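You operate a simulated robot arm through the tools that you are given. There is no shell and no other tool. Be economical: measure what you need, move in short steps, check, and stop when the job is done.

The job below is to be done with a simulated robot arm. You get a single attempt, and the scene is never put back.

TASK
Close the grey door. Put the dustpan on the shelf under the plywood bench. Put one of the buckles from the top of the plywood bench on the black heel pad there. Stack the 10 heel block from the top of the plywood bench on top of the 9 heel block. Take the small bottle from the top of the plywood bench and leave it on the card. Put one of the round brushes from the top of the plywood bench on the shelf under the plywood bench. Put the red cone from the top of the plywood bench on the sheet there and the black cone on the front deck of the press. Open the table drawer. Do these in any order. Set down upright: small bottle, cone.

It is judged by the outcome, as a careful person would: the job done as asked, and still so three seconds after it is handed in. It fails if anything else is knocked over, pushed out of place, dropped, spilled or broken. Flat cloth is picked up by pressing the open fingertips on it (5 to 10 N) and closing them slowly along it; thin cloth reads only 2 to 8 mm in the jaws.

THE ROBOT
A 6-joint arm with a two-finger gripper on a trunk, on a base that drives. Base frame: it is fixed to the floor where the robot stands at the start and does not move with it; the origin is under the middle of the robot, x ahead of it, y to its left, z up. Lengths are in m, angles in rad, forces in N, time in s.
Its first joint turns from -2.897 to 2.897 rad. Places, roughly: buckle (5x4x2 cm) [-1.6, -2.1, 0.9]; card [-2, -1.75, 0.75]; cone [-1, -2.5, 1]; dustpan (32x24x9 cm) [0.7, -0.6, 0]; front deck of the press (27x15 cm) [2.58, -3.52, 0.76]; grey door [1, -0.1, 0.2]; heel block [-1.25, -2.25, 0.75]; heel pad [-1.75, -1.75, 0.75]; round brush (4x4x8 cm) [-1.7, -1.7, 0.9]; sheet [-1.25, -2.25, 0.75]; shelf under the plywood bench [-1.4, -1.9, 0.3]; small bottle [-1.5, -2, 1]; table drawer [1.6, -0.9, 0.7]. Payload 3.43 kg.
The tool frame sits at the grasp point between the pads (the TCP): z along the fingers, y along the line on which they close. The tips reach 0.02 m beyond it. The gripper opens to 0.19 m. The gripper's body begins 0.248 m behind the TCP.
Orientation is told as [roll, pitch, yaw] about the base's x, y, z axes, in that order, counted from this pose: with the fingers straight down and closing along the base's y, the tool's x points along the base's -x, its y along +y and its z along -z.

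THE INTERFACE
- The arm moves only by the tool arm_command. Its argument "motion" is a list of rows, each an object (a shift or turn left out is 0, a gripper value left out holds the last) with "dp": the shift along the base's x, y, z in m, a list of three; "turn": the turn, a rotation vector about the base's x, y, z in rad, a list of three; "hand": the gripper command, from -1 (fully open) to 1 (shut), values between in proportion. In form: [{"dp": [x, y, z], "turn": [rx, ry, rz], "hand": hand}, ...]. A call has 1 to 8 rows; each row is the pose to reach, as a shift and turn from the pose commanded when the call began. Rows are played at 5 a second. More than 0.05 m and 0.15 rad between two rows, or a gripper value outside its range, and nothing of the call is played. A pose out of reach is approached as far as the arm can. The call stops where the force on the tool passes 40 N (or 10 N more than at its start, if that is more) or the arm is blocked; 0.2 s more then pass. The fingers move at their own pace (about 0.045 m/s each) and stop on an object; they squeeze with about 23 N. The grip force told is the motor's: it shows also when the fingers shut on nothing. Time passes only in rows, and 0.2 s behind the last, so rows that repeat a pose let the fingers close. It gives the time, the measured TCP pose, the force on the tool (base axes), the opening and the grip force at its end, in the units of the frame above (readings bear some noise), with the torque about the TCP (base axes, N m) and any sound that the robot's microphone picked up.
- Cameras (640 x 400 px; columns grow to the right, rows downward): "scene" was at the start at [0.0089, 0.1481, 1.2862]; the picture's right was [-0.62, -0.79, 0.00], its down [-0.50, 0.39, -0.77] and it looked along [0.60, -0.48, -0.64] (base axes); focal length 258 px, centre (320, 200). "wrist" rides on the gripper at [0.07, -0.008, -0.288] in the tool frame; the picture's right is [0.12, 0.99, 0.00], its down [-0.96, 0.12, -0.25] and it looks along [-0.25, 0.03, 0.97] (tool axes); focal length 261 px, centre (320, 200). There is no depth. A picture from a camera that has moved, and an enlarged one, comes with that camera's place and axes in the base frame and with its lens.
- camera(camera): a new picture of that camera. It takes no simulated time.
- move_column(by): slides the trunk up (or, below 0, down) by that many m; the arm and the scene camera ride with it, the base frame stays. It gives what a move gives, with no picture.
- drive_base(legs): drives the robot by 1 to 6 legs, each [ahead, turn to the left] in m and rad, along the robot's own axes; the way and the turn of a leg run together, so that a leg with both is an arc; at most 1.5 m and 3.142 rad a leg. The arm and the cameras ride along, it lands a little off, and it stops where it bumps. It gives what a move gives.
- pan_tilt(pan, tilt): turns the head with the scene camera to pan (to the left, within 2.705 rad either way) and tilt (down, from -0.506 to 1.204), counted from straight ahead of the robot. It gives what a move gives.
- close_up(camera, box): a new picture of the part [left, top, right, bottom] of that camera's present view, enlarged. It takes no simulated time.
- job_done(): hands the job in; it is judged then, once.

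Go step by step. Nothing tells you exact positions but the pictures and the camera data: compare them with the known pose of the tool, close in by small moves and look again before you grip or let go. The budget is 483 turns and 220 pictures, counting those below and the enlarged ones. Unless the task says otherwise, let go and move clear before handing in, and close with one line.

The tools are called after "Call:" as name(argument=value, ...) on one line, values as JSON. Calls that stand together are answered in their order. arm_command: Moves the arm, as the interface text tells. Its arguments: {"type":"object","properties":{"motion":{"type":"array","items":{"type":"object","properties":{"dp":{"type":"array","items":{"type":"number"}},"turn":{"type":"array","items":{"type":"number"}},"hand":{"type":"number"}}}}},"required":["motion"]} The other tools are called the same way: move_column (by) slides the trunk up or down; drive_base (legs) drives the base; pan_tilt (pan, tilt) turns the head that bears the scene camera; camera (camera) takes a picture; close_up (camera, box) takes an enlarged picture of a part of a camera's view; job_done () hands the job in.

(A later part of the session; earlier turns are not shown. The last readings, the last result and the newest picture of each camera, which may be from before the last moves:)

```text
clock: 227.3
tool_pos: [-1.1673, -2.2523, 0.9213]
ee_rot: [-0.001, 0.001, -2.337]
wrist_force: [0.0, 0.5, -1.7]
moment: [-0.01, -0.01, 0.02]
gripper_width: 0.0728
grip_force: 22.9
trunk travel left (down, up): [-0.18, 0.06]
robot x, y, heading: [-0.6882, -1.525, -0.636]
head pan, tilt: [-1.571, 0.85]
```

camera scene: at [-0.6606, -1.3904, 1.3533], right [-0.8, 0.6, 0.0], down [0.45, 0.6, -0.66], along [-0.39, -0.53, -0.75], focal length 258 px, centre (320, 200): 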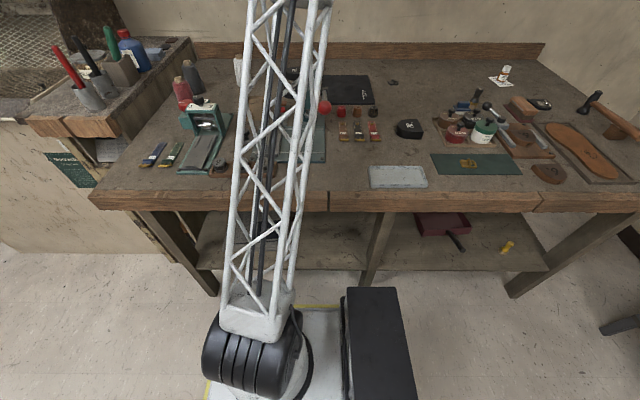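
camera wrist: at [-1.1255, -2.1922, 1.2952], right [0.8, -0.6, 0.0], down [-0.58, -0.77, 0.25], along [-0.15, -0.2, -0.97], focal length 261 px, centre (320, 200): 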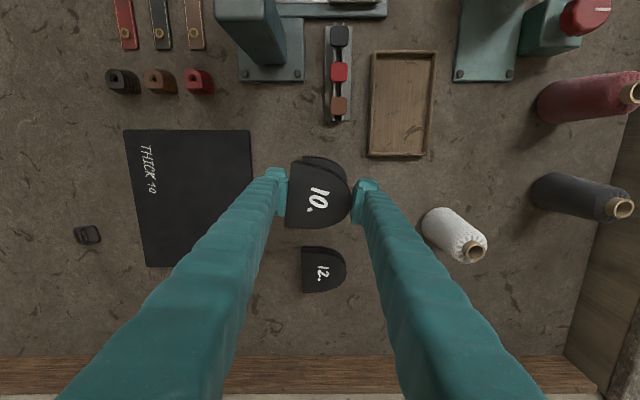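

Call:
arm_command(motion=[{"dp": [0, 0, -0.003]}, {"dp": [0, 0, -0.005]}])

Call:
close_up(camera="scene", box=[240, 50, 336, 110])

```text
clock: 227.9
tool_pos: [-1.168, -2.2527, 0.9172]
ee_rot: [0.0, 0.001, -2.338]
wrist_force: [-0.3, 0.1, -1.9]
moment: [0.0, -0.02, -0.03]
gripper_width: 0.0732
grip_force: 23.8
trunk travel left (down, up): [-0.18, 0.06]
robot x, y, heading: [-0.6839, -1.5267, -0.646]
head pan, tilt: [-1.571, 0.85]
```

```text
6.67 times, centred on (288, 80) of scene
camera zoom: at [-0.6606, -1.3904, 1.3533], right [-0.8, 0.6, 0.0], down [0.45, 0.6, -0.66], along [-0.39, -0.53, -0.75], focal length 1723 px, centre (533, 1000)
```

zoom: 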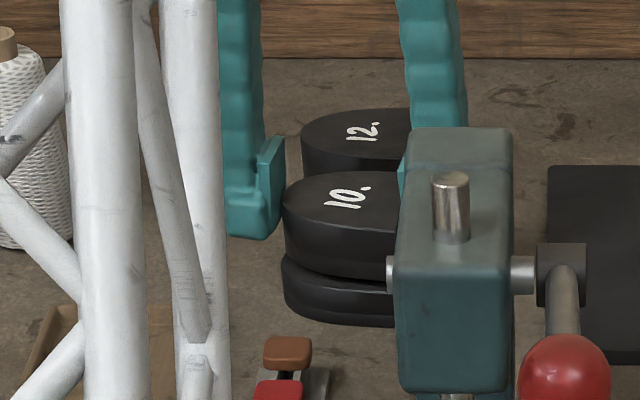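

Call:
arm_command(motion=[{"dp": [0, 0, -0.002]}, {"dp": [0, 0, -0.004]}])

```text
clock: 228.6
tool_pos: [-1.167, -2.2514, 0.914]
ee_rot: [-0.001, 0.002, -2.337]
wrist_force: [0.5, -0.8, -3.0]
moment: [0.0, 0.0, 0.0]
gripper_width: 0.0728
grip_force: 22.6
trunk travel left (down, up): [-0.18, 0.06]
robot x, y, heading: [-0.6854, -1.5232, -0.641]
head pan, tilt: [-1.571, 0.85]
```

Call:
arm_command(motion=[{"dp": [0, 0, -0.002]}, {"dp": [0, 0, -0.004]}])

Call:
close_up(camera="scene", box=[240, 50, 336, 110])

```text
clock: 229.2
tool_pos: [-1.1673, -2.2508, 0.9115]
ee_rot: [-0.001, 0.0, -2.336]
wrist_force: [1.8, 3.0, 21.0]
moment: [0.16, -0.12, 0.01]
gripper_width: 0.0729
grip_force: 23.3
trunk travel left (down, up): [-0.18, 0.06]
robot x, y, heading: [-0.6892, -1.5267, -0.641]
head pan, tilt: [-1.571, 0.85]
```

```text
6.67 times, centred on (288, 80) of scene
camera zoom: at [-0.66, -1.3895, 1.3536], right [-0.8, 0.6, 0.0], down [0.45, 0.6, -0.66], along [-0.39, -0.53, -0.75], focal length 1723 px, centre (533, 1000)
```

zoom: 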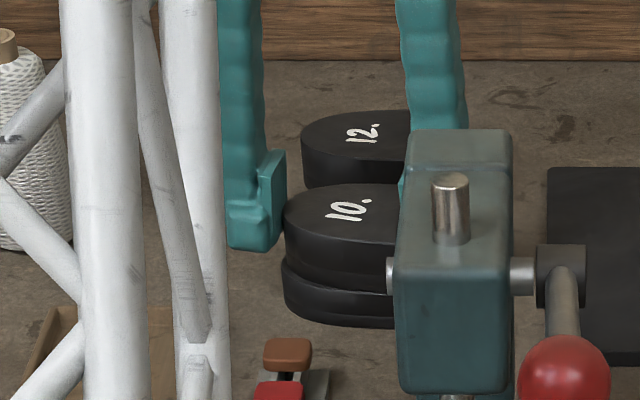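

Contact; the stack looks aligned. I open both fingers and lift straight up.

Call:
arm_command(motion=[{"dp": [0, 0, 0.002], "hand": 0.1}, {"dp": [0, 0, 0.002]}, {"dp": [0, 0, 0.002]}, {"dp": [0, 0, 0.03]}, {"dp": [0, 0, 0.07]}, {"dp": [0, 0, 0.12]}, {"dp": [0, 0, 0.17]}])

Call:
camera(camera="wrist")

Call:
close_up(camera="scene", box=[240, 50, 336, 110])

```text
clock: 230.8
tool_pos: [-1.1654, -2.2533, 1.0776]
ee_rot: [0.0, 0.002, -2.336]
wrist_force: [0.0, 0.0, -0.2]
moment: [0.01, -0.03, 0.02]
gripper_width: 0.0856
grip_force: 0.0
trunk travel left (down, up): [-0.18, 0.06]
robot x, y, heading: [-0.6849, -1.5245, -0.642]
head pan, tilt: [-1.571, 0.85]
```

```text
92 pictures are left
camera wrist: at [-1.1223, -2.198, 1.3659], right [0.8, -0.6, 0.0], down [-0.58, -0.77, 0.25], along [-0.15, -0.2, -0.97], focal length 261 px, centre (320, 200)
```

wrist: 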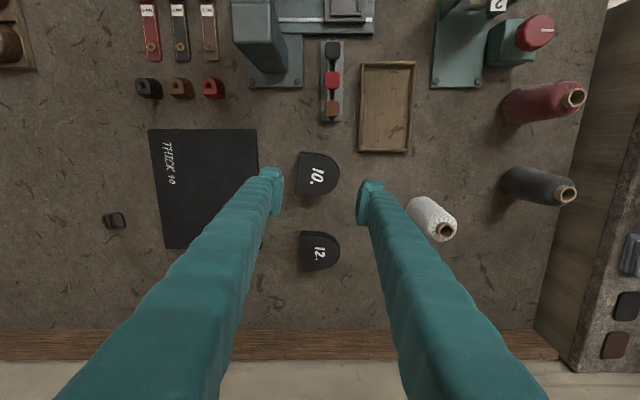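

```text
6.67 times, centred on (288, 80) of scene
camera zoom: at [-0.6606, -1.3905, 1.3532], right [-0.8, 0.6, 0.0], down [0.45, 0.6, -0.66], along [-0.39, -0.53, -0.75], focal length 1723 px, centre (533, 1000)
```

zoom: 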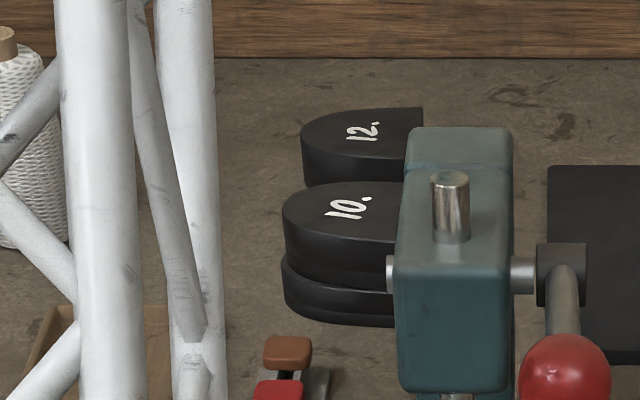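

The 10 block is stacked on 9. Next the red cone, at about (-0.806,-2.374). I go up and over it.

Call:
arm_command(motion=[{"dp": [0, 0, 0.05]}, {"dp": [0, 0, 0.1]}, {"dp": [0.03, -0.01, 0.13]}, {"dp": [0.075, -0.025, 0.14]}, {"dp": [0.12, -0.04, 0.14]}, {"dp": [0.165, -0.055, 0.14]}, {"dp": [0.21, -0.07, 0.14]}, {"dp": [0.255, -0.086, 0.14]}])

Call:
arm_command(motion=[{"dp": [0.045, -0.015, 0], "turn": [0, 0, 0.1]}, {"dp": [0.09, -0.03, 0], "turn": [0, 0, 0.2]}, {"dp": [0.104, -0.035, -0.02], "turn": [0, 0, 0.3]}, {"dp": [0.104, -0.035, -0.02], "turn": [0, 0, 0.3]}])

Call:
camera(camera="wrist")

```text
clock: 232.6
tool_pos: [-0.9128, -2.3384, 1.2197]
ee_rot: [0.0, 0.002, -2.337]
wrist_force: [-0.9, 0.2, -0.8]
moment: [-0.09, -0.24, 0.02]
gripper_width: 0.0855
grip_force: 0.0
trunk travel left (down, up): [-0.18, 0.06]
robot x, y, heading: [-0.6903, -1.5263, -0.638]
head pan, tilt: [-1.571, 0.85]
```

```text
clock: 233.6
tool_pos: [-0.8107, -2.3743, 1.199]
ee_rot: [-0.001, 0.002, -2.036]
wrist_force: [-0.6, 0.4, 0.2]
moment: [-0.01, -0.01, 0.0]
gripper_width: 0.0854
grip_force: 0.0
trunk travel left (down, up): [-0.18, 0.06]
robot x, y, heading: [-0.687, -1.5263, -0.638]
head pan, tilt: [-1.571, 0.85]
```

```text
90 pictures are left
camera wrist: at [-0.7856, -2.3088, 1.4878], right [0.94, -0.34, 0.0], down [-0.33, -0.91, 0.25], along [-0.08, -0.23, -0.97], focal length 261 px, centre (320, 200)
```

wrist: 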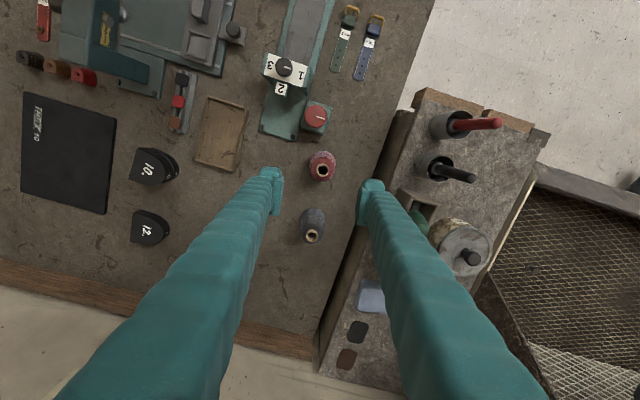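

Well centred over the red cone. I open to 10 cm, descend halfway and check.

Call:
arm_command(motion=[{"dp": [0.003, -0.001, -0.045], "hand": -0.05}, {"dp": [0.003, -0.001, -0.09]}, {"dp": [0.003, -0.001, -0.135]}, {"dp": [0.003, -0.001, -0.18]}, {"dp": [0.003, -0.001, -0.2]}])

Call:
camera(camera="wrist")

```text
clock: 234.8
tool_pos: [-0.8048, -2.3729, 0.9979]
ee_rot: [0.0, 0.002, -2.038]
wrist_force: [0.5, -0.2, 0.0]
moment: [-0.05, 0.03, -0.01]
gripper_width: 0.0997
grip_force: 0.0
trunk travel left (down, up): [-0.18, 0.06]
robot x, y, heading: [-0.6848, -1.5218, -0.64]
head pan, tilt: [-1.571, 0.85]
```

```text
89 pictures are left
camera wrist: at [-0.7813, -2.3074, 1.2862], right [0.94, -0.34, 0.0], down [-0.33, -0.91, 0.25], along [-0.08, -0.23, -0.97], focal length 261 px, centre (320, 200)
```

wrist: 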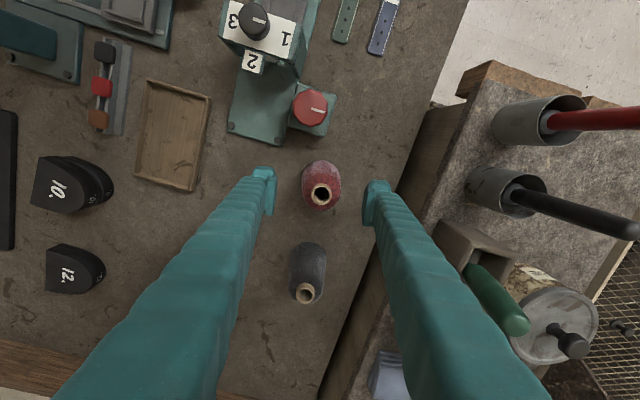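

Call:
arm_command(motion=[{"dp": [0, 0, -0.04]}, {"dp": [0, 0, -0.075]}, {"dp": [0, 0, -0.075], "hand": 1}, {"dp": [0, 0, -0.075]}, {"dp": [0, 0, -0.075]}, {"dp": [0, 0, -0.075]}])

Call:
arm_command(motion=[{"dp": [0, 0, 0.01]}, {"dp": [0, 0, 0.03]}, {"dp": [0, 0, 0.06]}, {"dp": [0, 0, 0.09]}])

Call:
camera(camera="wrist")

```text
clock: 236.2
tool_pos: [-0.8046, -2.3735, 0.9199]
ee_rot: [-0.001, 0.002, -2.038]
wrist_force: [-0.6, 0.4, 0.4]
moment: [0.0, 0.01, 0.0]
gripper_width: 0.0556
grip_force: 22.6
trunk travel left (down, up): [-0.18, 0.06]
robot x, y, heading: [-0.6873, -1.5244, -0.642]
head pan, tilt: [-1.571, 0.85]
```

```text
clock: 237.2
tool_pos: [-0.8031, -2.373, 1.0136]
ee_rot: [0.0, 0.001, -2.037]
wrist_force: [-0.6, -0.1, -2.2]
moment: [0.05, -0.03, -0.01]
gripper_width: 0.0556
grip_force: 22.9
trunk travel left (down, up): [-0.18, 0.06]
robot x, y, heading: [-0.6857, -1.5237, -0.64]
head pan, tilt: [-1.571, 0.85]
```

```text
88 pictures are left
camera wrist: at [-0.78, -2.3082, 1.3013], right [0.94, -0.34, 0.0], down [-0.33, -0.91, 0.25], along [-0.08, -0.23, -0.97], focal length 261 px, centre (320, 200)
```

wrist: 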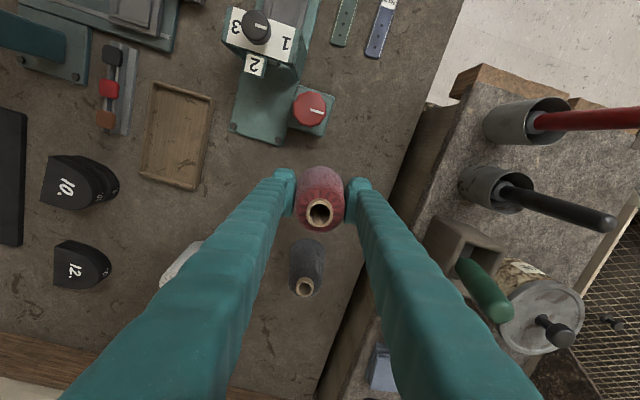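

Red cone held. I raise it and carry it across to the sheet at about (-1.36,-2.155).

Call:
arm_command(motion=[{"dp": [0, 0, 0.04]}, {"dp": [0, 0, 0.08]}, {"dp": [0, 0, 0.12]}, {"dp": [-0.025, 0.01, 0.14]}, {"dp": [-0.06, 0.024, 0.14]}, {"dp": [-0.095, 0.037, 0.14]}, {"dp": [-0.13, 0.051, 0.14]}, {"dp": [-0.165, 0.065, 0.14]}])

Call:
arm_command(motion=[{"dp": [-0.037, 0.0145, 0]}, {"dp": [-0.074, 0.029, 0]}, {"dp": [-0.111, 0.0435, 0]}, {"dp": [-0.148, 0.058, 0]}, {"dp": [-0.185, 0.0725, 0]}, {"dp": [-0.222, 0.087, 0]}, {"dp": [-0.259, 0.1015, 0]}, {"dp": [-0.296, 0.116, 0]}])

Call:
arm_command(motion=[{"dp": [-0.03, 0.012, 0]}, {"dp": [-0.06, 0.024, 0]}, {"dp": [-0.09, 0.035, 0]}, {"dp": [-0.095, 0.037, -0.03]}, {"dp": [-0.095, 0.037, -0.06]}])

Call:
camera(camera="wrist")

```text
clock: 238.9
tool_pos: [-0.9707, -2.3061, 1.1543]
ee_rot: [0.0, 0.001, -2.036]
wrist_force: [0.3, -0.1, -1.7]
moment: [0.06, 0.15, 0.05]
gripper_width: 0.0555
grip_force: 23.2
trunk travel left (down, up): [-0.18, 0.06]
robot x, y, heading: [-0.6857, -1.5255, -0.641]
head pan, tilt: [-1.571, 0.85]
```

```text
clock: 240.8
tool_pos: [-1.2662, -2.191, 1.1548]
ee_rot: [0.0, 0.002, -2.037]
wrist_force: [0.8, -0.5, -1.7]
moment: [0.05, 0.14, 0.02]
gripper_width: 0.0557
grip_force: 23.1
trunk travel left (down, up): [-0.18, 0.06]
robot x, y, heading: [-0.6808, -1.5279, -0.636]
head pan, tilt: [-1.571, 0.85]
```

```text
clock: 241.9
tool_pos: [-1.3594, -2.1533, 1.0923]
ee_rot: [0.0, 0.002, -2.037]
wrist_force: [0.2, 0.7, -2.8]
moment: [0.02, -0.04, -0.01]
gripper_width: 0.0554
grip_force: 23.0
trunk travel left (down, up): [-0.18, 0.06]
robot x, y, heading: [-0.6855, -1.5241, -0.642]
head pan, tilt: [-1.571, 0.85]
```

```text
87 pictures are left
camera wrist: at [-1.3366, -2.0872, 1.381], right [0.94, -0.34, 0.0], down [-0.33, -0.91, 0.25], along [-0.08, -0.23, -0.97], focal length 261 px, centre (320, 200)
```

wrist: 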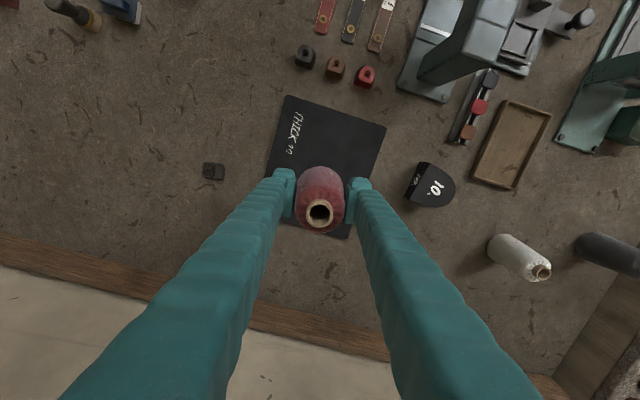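

Right over the sheet's centre. I lower it until it stands.

Call:
arm_command(motion=[{"dp": [0, 0, -0.04]}, {"dp": [0, 0, -0.08]}, {"dp": [0, 0, -0.12]}, {"dp": [0, 0, -0.145]}, {"dp": [0, 0, -0.157]}])

Call:
arm_command(motion=[{"dp": [0, 0, -0.003]}, {"dp": [0, 0, -0.006]}, {"dp": [0, 0, -0.008]}])

Call:
close_up(camera="scene", box=[310, 45, 406, 105])

```text
clock: 243.2
tool_pos: [-1.3591, -2.1552, 0.9352]
ee_rot: [0.001, 0.003, -2.037]
wrist_force: [-0.9, 0.4, -2.2]
moment: [0.0, 0.02, -0.01]
gripper_width: 0.0558
grip_force: 23.1
trunk travel left (down, up): [-0.18, 0.06]
robot x, y, heading: [-0.6879, -1.5268, -0.642]
head pan, tilt: [-1.571, 0.85]
```

```text
clock: 243.9
tool_pos: [-1.3606, -2.155, 0.9296]
ee_rot: [-0.001, 0.004, -2.036]
wrist_force: [-0.1, 0.3, -2.3]
moment: [-0.01, -0.01, -0.03]
gripper_width: 0.0557
grip_force: 23.6
trunk travel left (down, up): [-0.18, 0.06]
robot x, y, heading: [-0.6862, -1.5218, -0.64]
head pan, tilt: [-1.571, 0.85]
```

```text
6.67 times, centred on (358, 75) of scene
camera zoom: at [-0.6607, -1.3904, 1.3533], right [-0.8, 0.6, 0.0], down [0.45, 0.6, -0.66], along [-0.39, -0.53, -0.75], focal length 1723 px, centre (67, 1033)
```

zoom: 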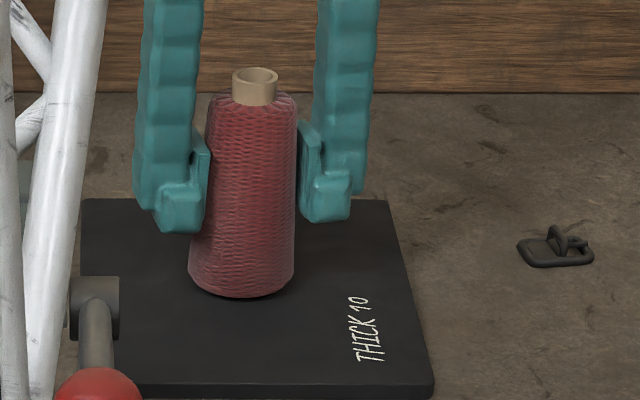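

Call:
arm_command(motion=[{"dp": [0, 0, -0.003]}, {"dp": [0, 0, -0.005]}])

```text
clock: 244.6
tool_pos: [-1.3613, -2.1554, 0.9276]
ee_rot: [-0.001, -0.002, -2.037]
wrist_force: [3.0, 4.3, 35.6]
moment: [-0.05, -0.02, -0.06]
gripper_width: 0.0563
grip_force: 22.9
trunk travel left (down, up): [-0.18, 0.06]
robot x, y, heading: [-0.6874, -1.5264, -0.639]
head pan, tilt: [-1.571, 0.85]
```

It stands on the sheet. I relieve, open and rise straight up.

Call:
arm_command(motion=[{"dp": [0, 0, 0.004]}, {"dp": [0, 0, 0.004], "hand": 0}, {"dp": [0, 0, 0.004]}, {"dp": [0, 0, 0.004]}, {"dp": [0, 0, 0.04]}, {"dp": [0, 0, 0.09]}, {"dp": [0, 0, 0.14]}, {"dp": [0, 0, 0.19]}])

Call:
close_up(camera="scene", box=[310, 45, 406, 105])

```text
clock: 246.3
tool_pos: [-1.3614, -2.1489, 1.1147]
ee_rot: [0.002, 0.004, -2.036]
wrist_force: [-0.1, 0.5, -0.1]
moment: [0.03, -0.01, 0.03]
gripper_width: 0.0952
grip_force: 0.1
trunk travel left (down, up): [-0.18, 0.06]
robot x, y, heading: [-0.6841, -1.5206, -0.639]
head pan, tilt: [-1.571, 0.85]
```

```text
6.67 times, centred on (358, 75) of scene
camera zoom: at [-0.6607, -1.3905, 1.3532], right [-0.8, 0.6, 0.0], down [0.45, 0.6, -0.66], along [-0.39, -0.53, -0.75], focal length 1723 px, centre (67, 1033)
```

zoom: 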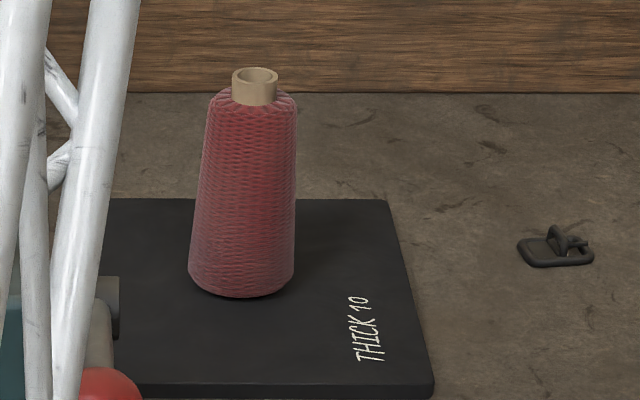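

Red cone stands upright on the sheet. Next the black cone; I raise the tool and drive ahead 0.33 m to bring it in comfortable reach.

Call:
arm_command(motion=[{"dp": [0, 0, 0.045]}, {"dp": [0, 0, 0.09]}, {"dp": [0, 0, 0.135]}])

Call:
drive_base(legs=[[0.33, 0]])

Call:
camera(camera="wrist")

```text
clock: 247.2
tool_pos: [-1.3261, -2.123, 1.2095]
ee_rot: [-0.005, -0.009, -2.038]
wrist_force: [-0.1, 0.5, 0.6]
moment: [-0.09, 0.09, 0.01]
gripper_width: 0.0955
grip_force: 0.1
out of reach, approached as far as the arm can: row 2, 3
trunk travel left (down, up): [-0.18, 0.06]
robot x, y, heading: [-0.6856, -1.5253, -0.639]
head pan, tilt: [-1.571, 0.85]
```

```text
clock: 249.3
tool_pos: [-1.0568, -2.3262, 1.2078]
ee_rot: [-0.005, -0.007, -2.034]
wrist_force: [0.9, -0.8, -0.3]
moment: [0.0, -0.01, 0.0]
gripper_width: 0.0951
grip_force: 0.0
trunk travel left (down, up): [-0.18, 0.06]
robot x, y, heading: [-0.4165, -1.7216, -0.635]
head pan, tilt: [-1.571, 0.85]
```

```text
84 pictures are left
camera wrist: at [-1.0298, -2.2583, 1.4945], right [0.94, -0.34, 0.0], down [-0.33, -0.91, 0.25], along [-0.09, -0.24, -0.97], focal length 261 px, centre (320, 200)
```

wrist: 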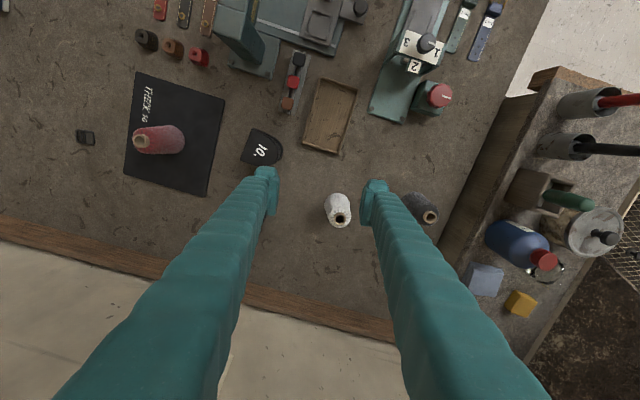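

Black cone at about (-0.872,-2.497). The blue bottle on the side counter is near, so I'll turn the gripper 80° to close along the bench depth. Moving above it.

Call:
arm_command(motion=[{"dp": [0.02, -0.018, 0], "turn": [0, 0, 0.14]}, {"dp": [0.04, -0.036, 0], "turn": [0, 0, 0.28]}, {"dp": [0.06, -0.054, 0], "turn": [0, 0, 0.42]}, {"dp": [0.08, -0.072, 0], "turn": [0, 0, 0.56]}, {"dp": [0.1, -0.09, 0], "turn": [0, 0, 0.7]}, {"dp": [0.12, -0.108, 0], "turn": [0, 0, 0.84]}, {"dp": [0.14, -0.128, 0], "turn": [0, 0, 0.98]}, {"dp": [0.16, -0.148, 0], "turn": [0, 0, 1.12]}])

Call:
arm_command(motion=[{"dp": [0.012, -0.012, 0], "turn": [0, 0, 0.14]}, {"dp": [0.025, -0.023, 0], "turn": [0, 0, 0.28]}, {"dp": [0.025, -0.023, -0.03], "turn": [0, 0, 0.28]}])

Call:
camera(camera="wrist")

```text
clock: 251.2
tool_pos: [-0.896, -2.4739, 1.2076]
ee_rot: [-0.004, -0.009, -0.912]
wrist_force: [-0.2, 0.1, 0.9]
moment: [-0.13, -0.04, 0.01]
gripper_width: 0.095
grip_force: 0.0
trunk travel left (down, up): [-0.18, 0.06]
robot x, y, heading: [-0.4114, -1.7226, -0.635]
head pan, tilt: [-1.571, 0.85]
```

```text
clock: 251.9
tool_pos: [-0.8724, -2.4954, 1.1784]
ee_rot: [-0.004, -0.008, -0.634]
wrist_force: [0.1, 0.4, -1.7]
moment: [0.06, -0.03, -0.01]
gripper_width: 0.095
grip_force: 0.0
trunk travel left (down, up): [-0.18, 0.06]
robot x, y, heading: [-0.4162, -1.7256, -0.632]
head pan, tilt: [-1.571, 0.85]
```

```text
83 pictures are left
camera wrist: at [-0.9342, -2.4603, 1.4659], right [0.49, 0.87, 0.0], down [0.84, -0.47, 0.25], along [0.22, -0.13, -0.97], focal length 261 px, centre (320, 200)
```

wrist: 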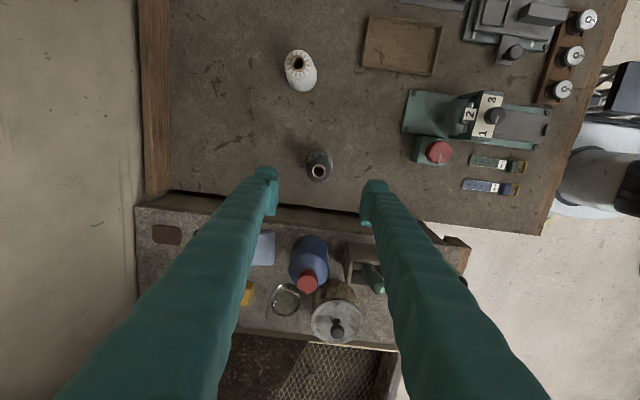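

Perfectly centred. I descend and grip.

Call:
arm_command(motion=[{"dp": [0, 0, -0.045]}, {"dp": [0, 0, -0.09]}, {"dp": [0, 0, -0.135]}, {"dp": [0, 0, -0.18]}, {"dp": [0, 0, -0.225]}, {"dp": [0, 0, -0.255]}])

Call:
camera(camera="wrist")

```text
clock: 253.3
tool_pos: [-0.8707, -2.4974, 0.9198]
ee_rot: [-0.003, -0.009, -0.635]
wrist_force: [-0.3, 0.4, 0.2]
moment: [-0.04, 0.0, 0.03]
gripper_width: 0.0949
grip_force: 0.0
trunk travel left (down, up): [-0.18, 0.06]
robot x, y, heading: [-0.4178, -1.7256, -0.634]
head pan, tilt: [-1.571, 0.85]
```

```text
82 pictures are left
camera wrist: at [-0.9335, -2.4615, 1.2082], right [0.49, 0.87, 0.0], down [0.84, -0.47, 0.25], along [0.22, -0.13, -0.97], focal length 261 px, centre (320, 200)
```

wrist: 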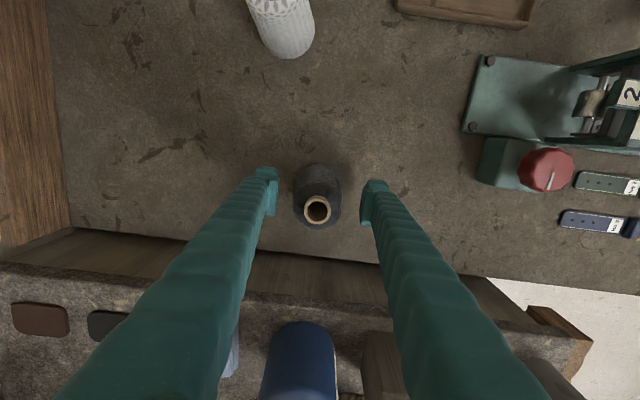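

Call:
arm_command(motion=[{"dp": [0, 0, 0], "hand": 1}, {"dp": [0, 0, 0]}, {"dp": [0, 0, 0]}, {"dp": [0, 0, 0]}, {"dp": [0, 0, 0.02]}, {"dp": [0, 0, 0.05]}, {"dp": [0, 0, 0.09]}])

Call:
camera(camera="wrist")

```text
clock: 254.9
tool_pos: [-0.8708, -2.4979, 1.0111]
ee_rot: [-0.001, -0.009, -0.634]
wrist_force: [0.8, 0.4, -1.4]
moment: [0.05, -0.07, 0.01]
gripper_width: 0.0556
grip_force: 22.7
trunk travel left (down, up): [-0.18, 0.06]
robot x, y, heading: [-0.4178, -1.7284, -0.638]
head pan, tilt: [-1.571, 0.85]
```

```text
81 pictures are left
camera wrist: at [-0.9322, -2.4629, 1.2985], right [0.49, 0.87, 0.0], down [0.84, -0.48, 0.25], along [0.22, -0.13, -0.97], focal length 261 px, centre (320, 200)
```

wrist: 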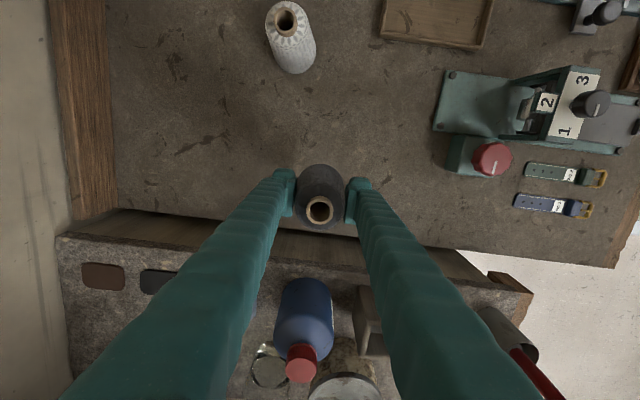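

Held. I lift, retract toward the robot, then swing the arm forward before driving to the press.

Call:
arm_command(motion=[{"dp": [0, 0, 0.03]}, {"dp": [0, 0, 0.06]}, {"dp": [0, 0, 0.09]}, {"dp": [0.01, 0.015, 0.12]}, {"dp": [0.025, 0.04, 0.14]}, {"dp": [0.042, 0.07, 0.16]}, {"dp": [0.06, 0.1, 0.175]}, {"dp": [0.078, 0.13, 0.185]}])

Call:
arm_command(motion=[{"dp": [0.018, 0.031, 0.0]}, {"dp": [0.036, 0.061, 0.0]}, {"dp": [0.054, 0.092, 0.0]}, {"dp": [0.075, 0.122, 0.0]}])

Call:
move_column(by=0.05)

Call:
camera(camera="wrist")

```text
clock: 256.8
tool_pos: [-0.792, -2.3662, 1.1949]
ee_rot: [-0.001, -0.007, -0.634]
wrist_force: [-0.9, -0.6, -2.4]
moment: [0.17, -0.11, 0.01]
gripper_width: 0.0553
grip_force: 23.0
trunk travel left (down, up): [-0.18, 0.06]
robot x, y, heading: [-0.4203, -1.7225, -0.638]
head pan, tilt: [-1.571, 0.85]
```

```text
clock: 257.8
tool_pos: [-0.7206, -2.2394, 1.1938]
ee_rot: [-0.002, -0.005, -0.634]
wrist_force: [-1.3, -1.1, -2.3]
moment: [0.17, -0.1, 0.0]
gripper_width: 0.0559
grip_force: 22.7
trunk travel left (down, up): [-0.18, 0.06]
robot x, y, heading: [-0.4202, -1.7208, -0.634]
head pan, tilt: [-1.571, 0.85]
```

```text
clock: 258.7
tool_pos: [-0.7194, -2.2395, 1.246]
ee_rot: [-0.003, -0.006, -0.635]
wrist_force: [-1.0, -0.5, -2.0]
moment: [-0.04, 0.0, 0.0]
gripper_width: 0.0558
grip_force: 22.9
trunk travel left (down, up): [-0.23, 0.01]
robot x, y, heading: [-0.4113, -1.7249, -0.639]
head pan, tilt: [-1.571, 0.85]
```

```text
80 pictures are left
camera wrist: at [-0.782, -2.2037, 1.5328], right [0.49, 0.87, 0.0], down [0.84, -0.48, 0.25], along [0.22, -0.13, -0.97], focal length 261 px, centre (320, 200)
```

wrist: 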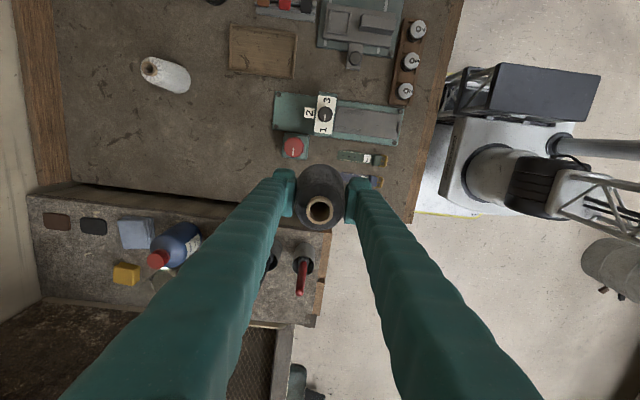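

I tuck the cone in closer and drive away from the counter into open floor, then look toward the press.

Call:
arm_command(motion=[{"dp": [0.018, 0.03, 0]}, {"dp": [0.036, 0.06, 0]}, {"dp": [0.048, 0.08, 0]}])

Call:
drive_base(legs=[[0, 0.35], [0.8, 0]])

Call:
pan_tilt(pan=-0.4, tilt=0.35)

Call:
camera(camera="scene")

```text
clock: 259.5
tool_pos: [-0.6707, -2.16, 1.2458]
ee_rot: [-0.003, -0.006, -0.634]
wrist_force: [0.3, -0.2, -1.6]
moment: [0.06, -0.02, -0.01]
gripper_width: 0.0556
grip_force: 22.8
trunk travel left (down, up): [-0.23, 0.01]
robot x, y, heading: [-0.4159, -1.7229, -0.638]
head pan, tilt: [-1.571, 0.85]
```

```text
clock: 264.8
tool_pos: [0.2344, -2.4468, 1.2464]
ee_rot: [-0.004, -0.007, -0.304]
wrist_force: [-0.6, 0.4, -2.1]
moment: [-0.01, 0.03, -0.01]
gripper_width: 0.0556
grip_force: 23.3
trunk travel left (down, up): [-0.23, 0.01]
robot x, y, heading: [0.3317, -1.9511, -0.307]
head pan, tilt: [-1.571, 0.85]
```

```text
clock: 266.2
tool_pos: [0.2336, -2.4463, 1.246]
ee_rot: [-0.005, -0.008, -0.302]
wrist_force: [0.5, 0.8, -1.6]
moment: [-0.04, 0.0, -0.02]
gripper_width: 0.0554
grip_force: 22.9
trunk travel left (down, up): [-0.23, 0.01]
robot x, y, heading: [0.3327, -1.951, -0.305]
head pan, tilt: [-0.4, 0.351]
```

```text
79 pictures are left
camera scene: at [0.3143, -1.8308, 1.4384], right [-0.97, 0.24, 0.0], down [0.1, 0.42, -0.9], along [-0.22, -0.88, -0.43], focal length 258 px, centre (320, 200)
```

scene: 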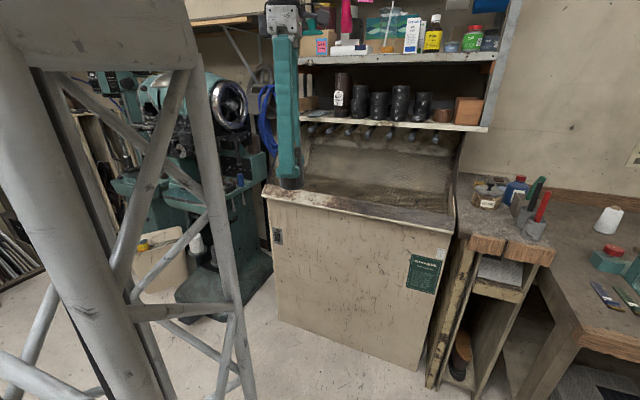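

Call:
camera(camera="scene")

Call:
camera(camera="wrist")

```text
78 pictures are left
camera scene: at [0.3143, -1.8308, 1.4384], right [-0.97, 0.24, 0.0], down [0.1, 0.42, -0.9], along [-0.22, -0.88, -0.43], focal length 258 px, centre (320, 200)
```

scene: 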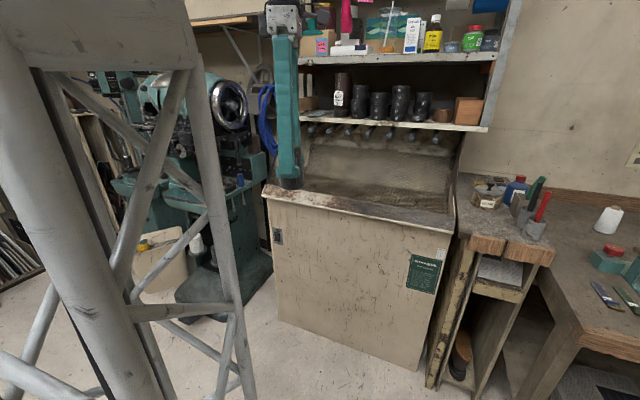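

```text
77 pictures are left
camera wrist: at [0.1624, -2.4323, 1.5339], right [0.18, 0.98, 0.0], down [0.95, -0.18, 0.25], along [0.25, -0.05, -0.97], focal length 261 px, centre (320, 200)
```

wrist: 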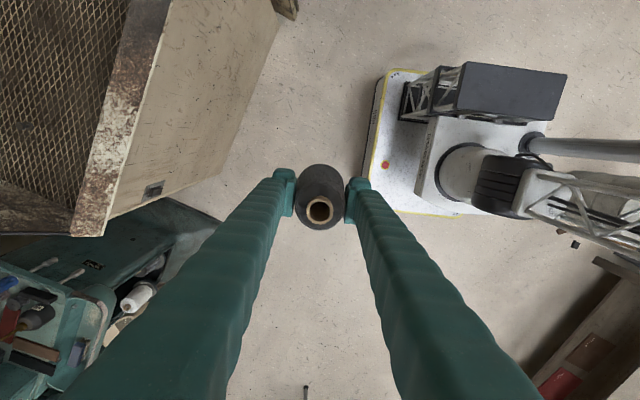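

Call:
pan_tilt(pan=-0.6, tilt=0.4)

Call:
camera(camera="scene")

```text
clock: 266.9
tool_pos: [0.2332, -2.4457, 1.2464]
ee_rot: [-0.004, -0.006, -0.302]
wrist_force: [0.3, -0.6, -2.1]
moment: [0.04, -0.01, 0.0]
gripper_width: 0.0554
grip_force: 23.0
trunk travel left (down, up): [-0.23, 0.01]
robot x, y, heading: [0.3304, -1.9507, -0.306]
head pan, tilt: [-0.6, 0.4]
```

```text
76 pictures are left
camera scene: at [0.3143, -1.8308, 1.4385], right [-0.97, 0.24, 0.0], down [0.1, 0.41, -0.9], along [-0.22, -0.88, -0.43], focal length 258 px, centre (320, 200)
```

scene: 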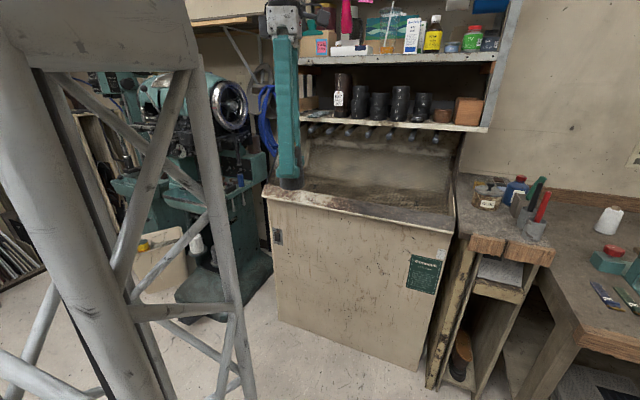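

The head seems physically blocked by the tucked arm. I swing the arm round to the front in the open area.

Call:
arm_command(motion=[{"dp": [0.038, -0.0213, 0]}, {"dp": [0.0788, -0.0396, 0]}, {"dp": [0.1222, -0.0545, 0]}, {"dp": [0.1673, -0.0609, 0]}, {"dp": [0.2134, -0.0636, 0]}, {"dp": [0.2605, -0.0623, 0]}, {"dp": [0.3081, -0.057, 0]}, {"dp": [0.3558, -0.0477, 0]}])

Call:
arm_command(motion=[{"dp": [0.0422, 0.0105, 0]}, {"dp": [0.0842, 0.0243, 0]}, {"dp": [0.1257, 0.0415, 0]}, {"dp": [0.1664, 0.0619, 0]}, {"dp": [0.2061, 0.0856, 0]}, {"dp": [0.2445, 0.1125, 0]}, {"dp": [0.2813, 0.1426, 0]}, {"dp": [0.3165, 0.1758, 0]}])

Call:
pan_tilt(pan=-0.9, tilt=0.35)

Call:
camera(camera="scene")

```text
clock: 268.7
tool_pos: [0.5882, -2.4949, 1.2483]
ee_rot: [-0.004, -0.006, -0.302]
wrist_force: [-0.9, -0.8, -1.8]
moment: [0.03, -0.12, 0.0]
gripper_width: 0.0555
grip_force: 22.7
trunk travel left (down, up): [-0.23, 0.01]
robot x, y, heading: [0.336, -1.9543, -0.303]
head pan, tilt: [-0.6, 0.4]
```

```text
clock: 270.5
tool_pos: [0.9056, -2.3182, 1.246]
ee_rot: [-0.004, -0.008, -0.305]
wrist_force: [-0.7, -0.1, -1.7]
moment: [0.09, -0.15, -0.01]
gripper_width: 0.0554
grip_force: 23.1
trunk travel left (down, up): [-0.23, 0.01]
robot x, y, heading: [0.3334, -1.951, -0.31]
head pan, tilt: [-0.6, 0.4]
```

```text
clock: 271.3
tool_pos: [0.9049, -2.3183, 1.2472]
ee_rot: [-0.003, -0.006, -0.303]
wrist_force: [-0.9, -0.2, -1.9]
moment: [0.01, 0.0, 0.03]
gripper_width: 0.0553
grip_force: 22.9
trunk travel left (down, up): [-0.23, 0.01]
robot x, y, heading: [0.3309, -1.9539, -0.304]
head pan, tilt: [-0.901, 0.351]
```

```text
75 pictures are left
camera scene: at [0.3699, -1.8283, 1.4469], right [-0.93, -0.36, 0.0], down [-0.12, 0.32, -0.94], along [0.34, -0.88, -0.34], focal length 258 px, centre (320, 200)
```

scene: 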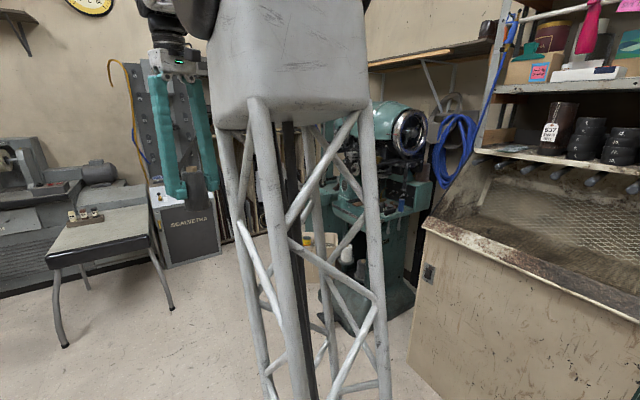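

The head works now. The machine labelled "…ALVETRA" near (2.3,-3.4) fits the press's place. I drive nearer to look at its front deck.

Call:
drive_base(legs=[[0, -0.25], [0.8, 0]])

Call:
pan_tilt(pan=-0.05, tilt=0.4)

Call:
camera(camera="scene")

Call:
camera(camera="wrist")

```text
clock: 276.4
tool_pos: [1.4662, -2.8567, 1.2455]
ee_rot: [-0.003, -0.008, -0.547]
wrist_force: [-0.5, 0.1, -1.6]
moment: [0.0, 0.0, -0.01]
gripper_width: 0.0557
grip_force: 23.1
trunk travel left (down, up): [-0.23, 0.01]
robot x, y, heading: [1.0015, -2.3655, -0.555]
head pan, tilt: [-0.901, 0.351]
```

```text
clock: 277.6
tool_pos: [1.4675, -2.8574, 1.2461]
ee_rot: [-0.004, -0.008, -0.548]
wrist_force: [-0.7, -0.3, -1.6]
moment: [-0.01, 0.02, 0.0]
gripper_width: 0.0555
grip_force: 22.8
trunk travel left (down, up): [-0.23, 0.01]
robot x, y, heading: [0.9945, -2.364, -0.555]
head pan, tilt: [-0.051, 0.4]
```

```text
74 pictures are left
camera scene: at [1.1297, -2.2123, 1.4423], right [-0.57, -0.82, 0.0], down [-0.32, 0.22, -0.92], along [0.76, -0.52, -0.39], focal length 258 px, centre (320, 200)
```

scene: 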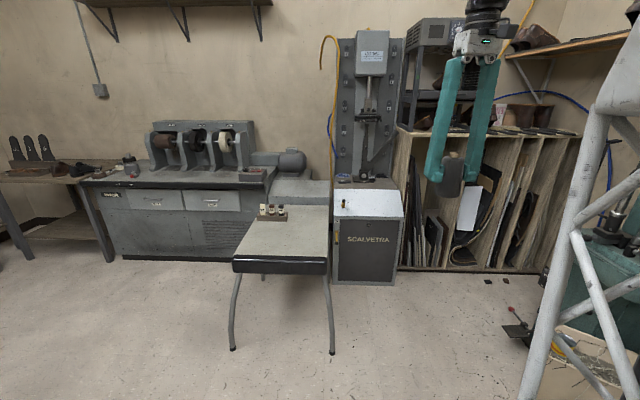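

```text
73 pictures are left
camera wrist: at [1.4006, -2.8276, 1.5337], right [0.42, 0.91, 0.0], down [0.88, -0.4, 0.25], along [0.23, -0.11, -0.97], focal length 261 px, centre (320, 200)
```

wrist: 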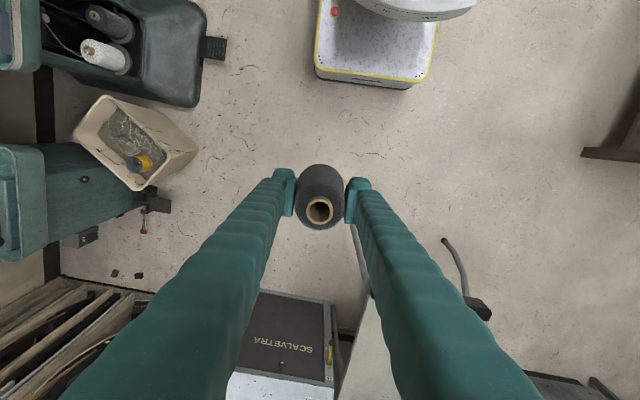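

Call:
close_up(camera="scene", box=[290, 20, 450, 300])

Call:
close_up(camera="scene", box=[320, 170, 416, 230])

```text
1.43 times, centred on (370, 160) of scene
camera zoom: at [1.1297, -2.2123, 1.4423], right [-0.57, -0.82, 0.0], down [-0.32, 0.22, -0.92], along [0.76, -0.52, -0.39], focal length 369 px, centre (249, 257)
```

zoom: 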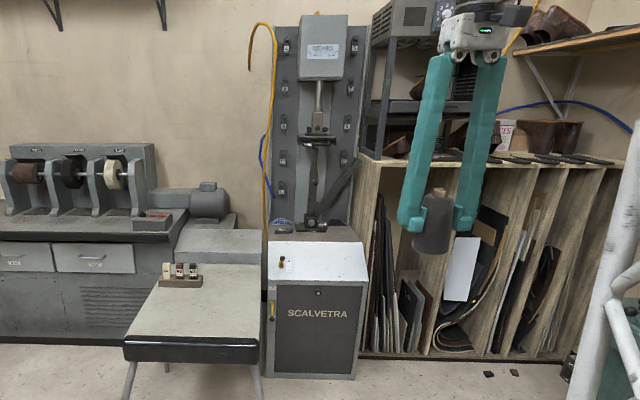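

```text
6.67 times, centred on (368, 200) of scene
camera zoom: at [1.1297, -2.2123, 1.4423], right [-0.57, -0.82, 0.0], down [-0.32, 0.22, -0.92], along [0.76, -0.52, -0.39], focal length 1723 px, centre (0, 200)
```

zoom: 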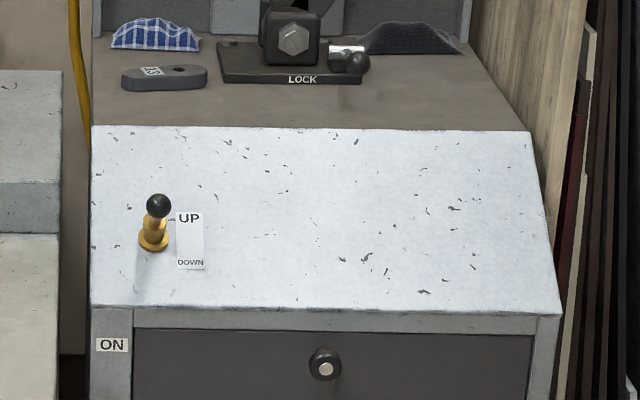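

The press is the "SCALVETRA" one: a sloped panel in front and a flat brown deck strip behind it, at z≈0.76. I drive up in front of it, right of the small desk.

Call:
drive_base(legs=[[0, -0.267], [1.0, 0], [0, 0.09]])

Call:
pan_tilt(pan=0.1, tilt=0.6)

Call:
camera(camera="scene")

Call:
camera(camera="wrist")

```text
clock: 284.2
tool_pos: [2.0134, -3.6861, 1.2455]
ee_rot: [-0.004, -0.008, -0.768]
wrist_force: [-0.3, -0.1, -2.1]
moment: [0.03, -0.04, -0.02]
gripper_width: 0.0555
grip_force: 23.4
trunk travel left (down, up): [-0.23, 0.01]
robot x, y, heading: [1.6669, -3.0973, -0.768]
head pan, tilt: [-0.051, 0.4]
```

```text
clock: 284.9
tool_pos: [2.0152, -3.6847, 1.2454]
ee_rot: [-0.003, -0.006, -0.768]
wrist_force: [0.1, 0.0, -1.9]
moment: [-0.02, 0.03, -0.04]
gripper_width: 0.0555
grip_force: 23.3
trunk travel left (down, up): [-0.23, 0.01]
robot x, y, heading: [1.6669, -3.1026, -0.772]
head pan, tilt: [0.099, 0.6]
```

```text
70 pictures are left
camera scene: at [1.8315, -2.9683, 1.4242], right [-0.62, -0.78, 0.0], down [-0.44, 0.35, -0.83], along [0.65, -0.51, -0.56], focal length 258 px, centre (320, 200)
```

scene: 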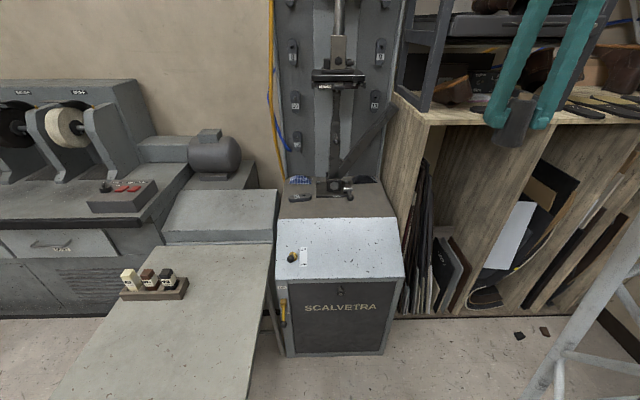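

```text
69 pictures are left
camera wrist: at [1.9573, -3.6409, 1.5337], right [0.6, 0.8, 0.0], down [0.77, -0.58, 0.25], along [0.2, -0.16, -0.97], focal length 261 px, centre (320, 200)
```

wrist: 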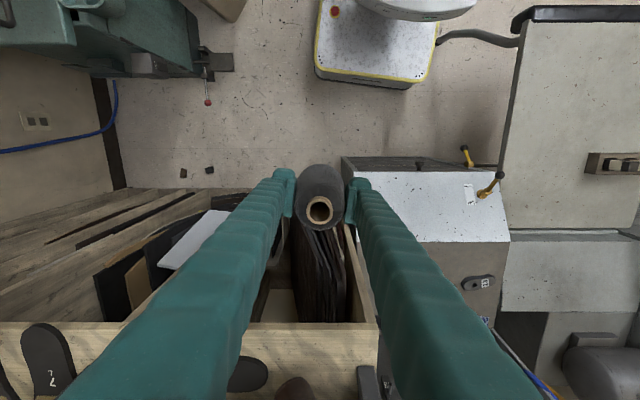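

Deck confirmed at z≈0.76, front edge from (2.59,-3.36) to (2.30,-3.75). I edge 0.12 m ahead, then carry the cone across.

Call:
drive_base(legs=[[0.12, 0]])

Call:
arm_command(motion=[{"dp": [0.035, 0.018, 0]}, {"dp": [0.07, 0.035, 0]}, {"dp": [0.105, 0.053, 0]}, {"dp": [0.14, 0.07, 0]}, {"dp": [0.175, 0.088, 0]}, {"dp": [0.21, 0.105, 0]}, {"dp": [0.245, 0.123, 0]}, {"dp": [0.28, 0.14, 0]}])

Call:
camera(camera="scene")

Call:
camera(camera="wrist")

```text
clock: 286.1
tool_pos: [2.0996, -3.7681, 1.2459]
ee_rot: [-0.004, -0.007, -0.768]
wrist_force: [-0.8, 0.4, -1.8]
moment: [-0.07, -0.03, -0.02]
gripper_width: 0.0555
grip_force: 22.8
trunk travel left (down, up): [-0.23, 0.01]
robot x, y, heading: [1.7486, -3.1832, -0.767]
head pan, tilt: [0.099, 0.6]
```

```text
clock: 287.9
tool_pos: [2.379, -3.6269, 1.2466]
ee_rot: [-0.003, -0.009, -0.767]
wrist_force: [-0.9, 0.0, -1.8]
moment: [0.01, -0.16, -0.01]
gripper_width: 0.0553
grip_force: 22.9
trunk travel left (down, up): [-0.23, 0.01]
robot x, y, heading: [1.7517, -3.1795, -0.77]
head pan, tilt: [0.099, 0.6]
```

```text
68 pictures are left
camera scene: at [1.9171, -3.0516, 1.4241], right [-0.62, -0.78, 0.0], down [-0.44, 0.35, -0.83], along [0.65, -0.51, -0.56], focal length 258 px, centre (320, 200)
```

scene: 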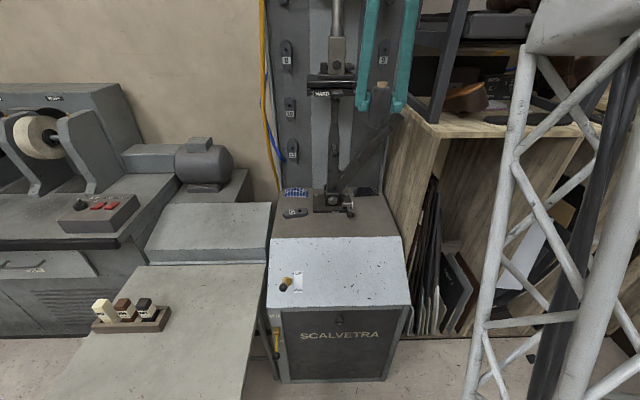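

```text
67 pictures are left
camera wrist: at [2.3222, -3.5831, 1.5337], right [0.6, 0.8, 0.0], down [0.77, -0.58, 0.26], along [0.2, -0.16, -0.97], focal length 261 px, centre (320, 200)
```

wrist: 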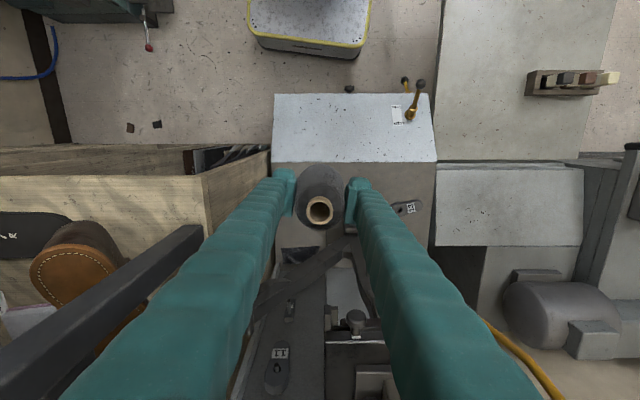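

Deck strip is clearly visible; target is free, between the panel edge and the grey part. I move there and descend partway.

Call:
arm_command(motion=[{"dp": [0.036, 0.018, 0]}, {"dp": [0.072, 0.036, 0]}, {"dp": [0.108, 0.053, 0]}, {"dp": [0.145, 0.071, 0]}, {"dp": [0.145, 0.071, -0.04]}, {"dp": [0.145, 0.071, -0.08]}, {"dp": [0.145, 0.071, -0.12]}, {"dp": [0.145, 0.071, -0.16]}])

Call:
camera(camera="wrist")

Call:
close_up(camera="scene", box=[220, 50, 460, 200])

```text
clock: 289.8
tool_pos: [2.5249, -3.5543, 1.0856]
ee_rot: [-0.002, -0.008, -0.768]
wrist_force: [-0.1, 1.1, -1.0]
moment: [-0.06, -0.08, 0.04]
gripper_width: 0.0554
grip_force: 22.7
trunk travel left (down, up): [-0.23, 0.01]
robot x, y, heading: [1.7518, -3.1858, -0.774]
head pan, tilt: [0.099, 0.6]
```

```text
66 pictures are left
camera wrist: at [2.4671, -3.5107, 1.3737], right [0.6, 0.8, 0.0], down [0.77, -0.58, 0.26], along [0.2, -0.16, -0.97], focal length 261 px, centre (320, 200)
```

wrist: 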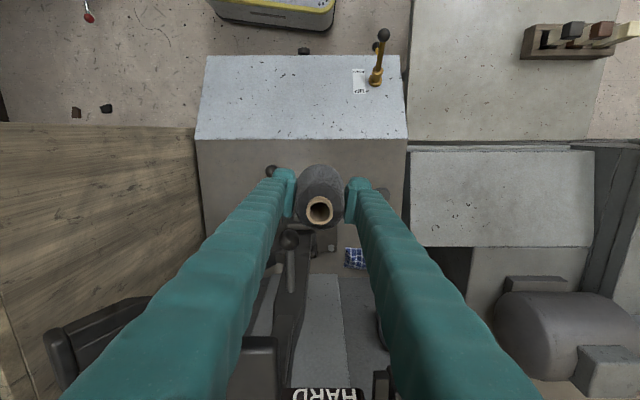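

```text
2.67 times, centred on (340, 125) of scene
camera zoom: at [1.9176, -3.0514, 1.4241], right [-0.62, -0.78, 0.0], down [-0.44, 0.35, -0.83], along [0.65, -0.51, -0.56], focal length 689 px, centre (267, 400)
```

zoom: 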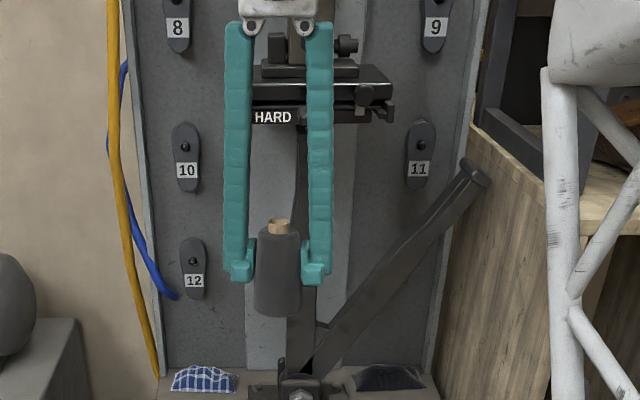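

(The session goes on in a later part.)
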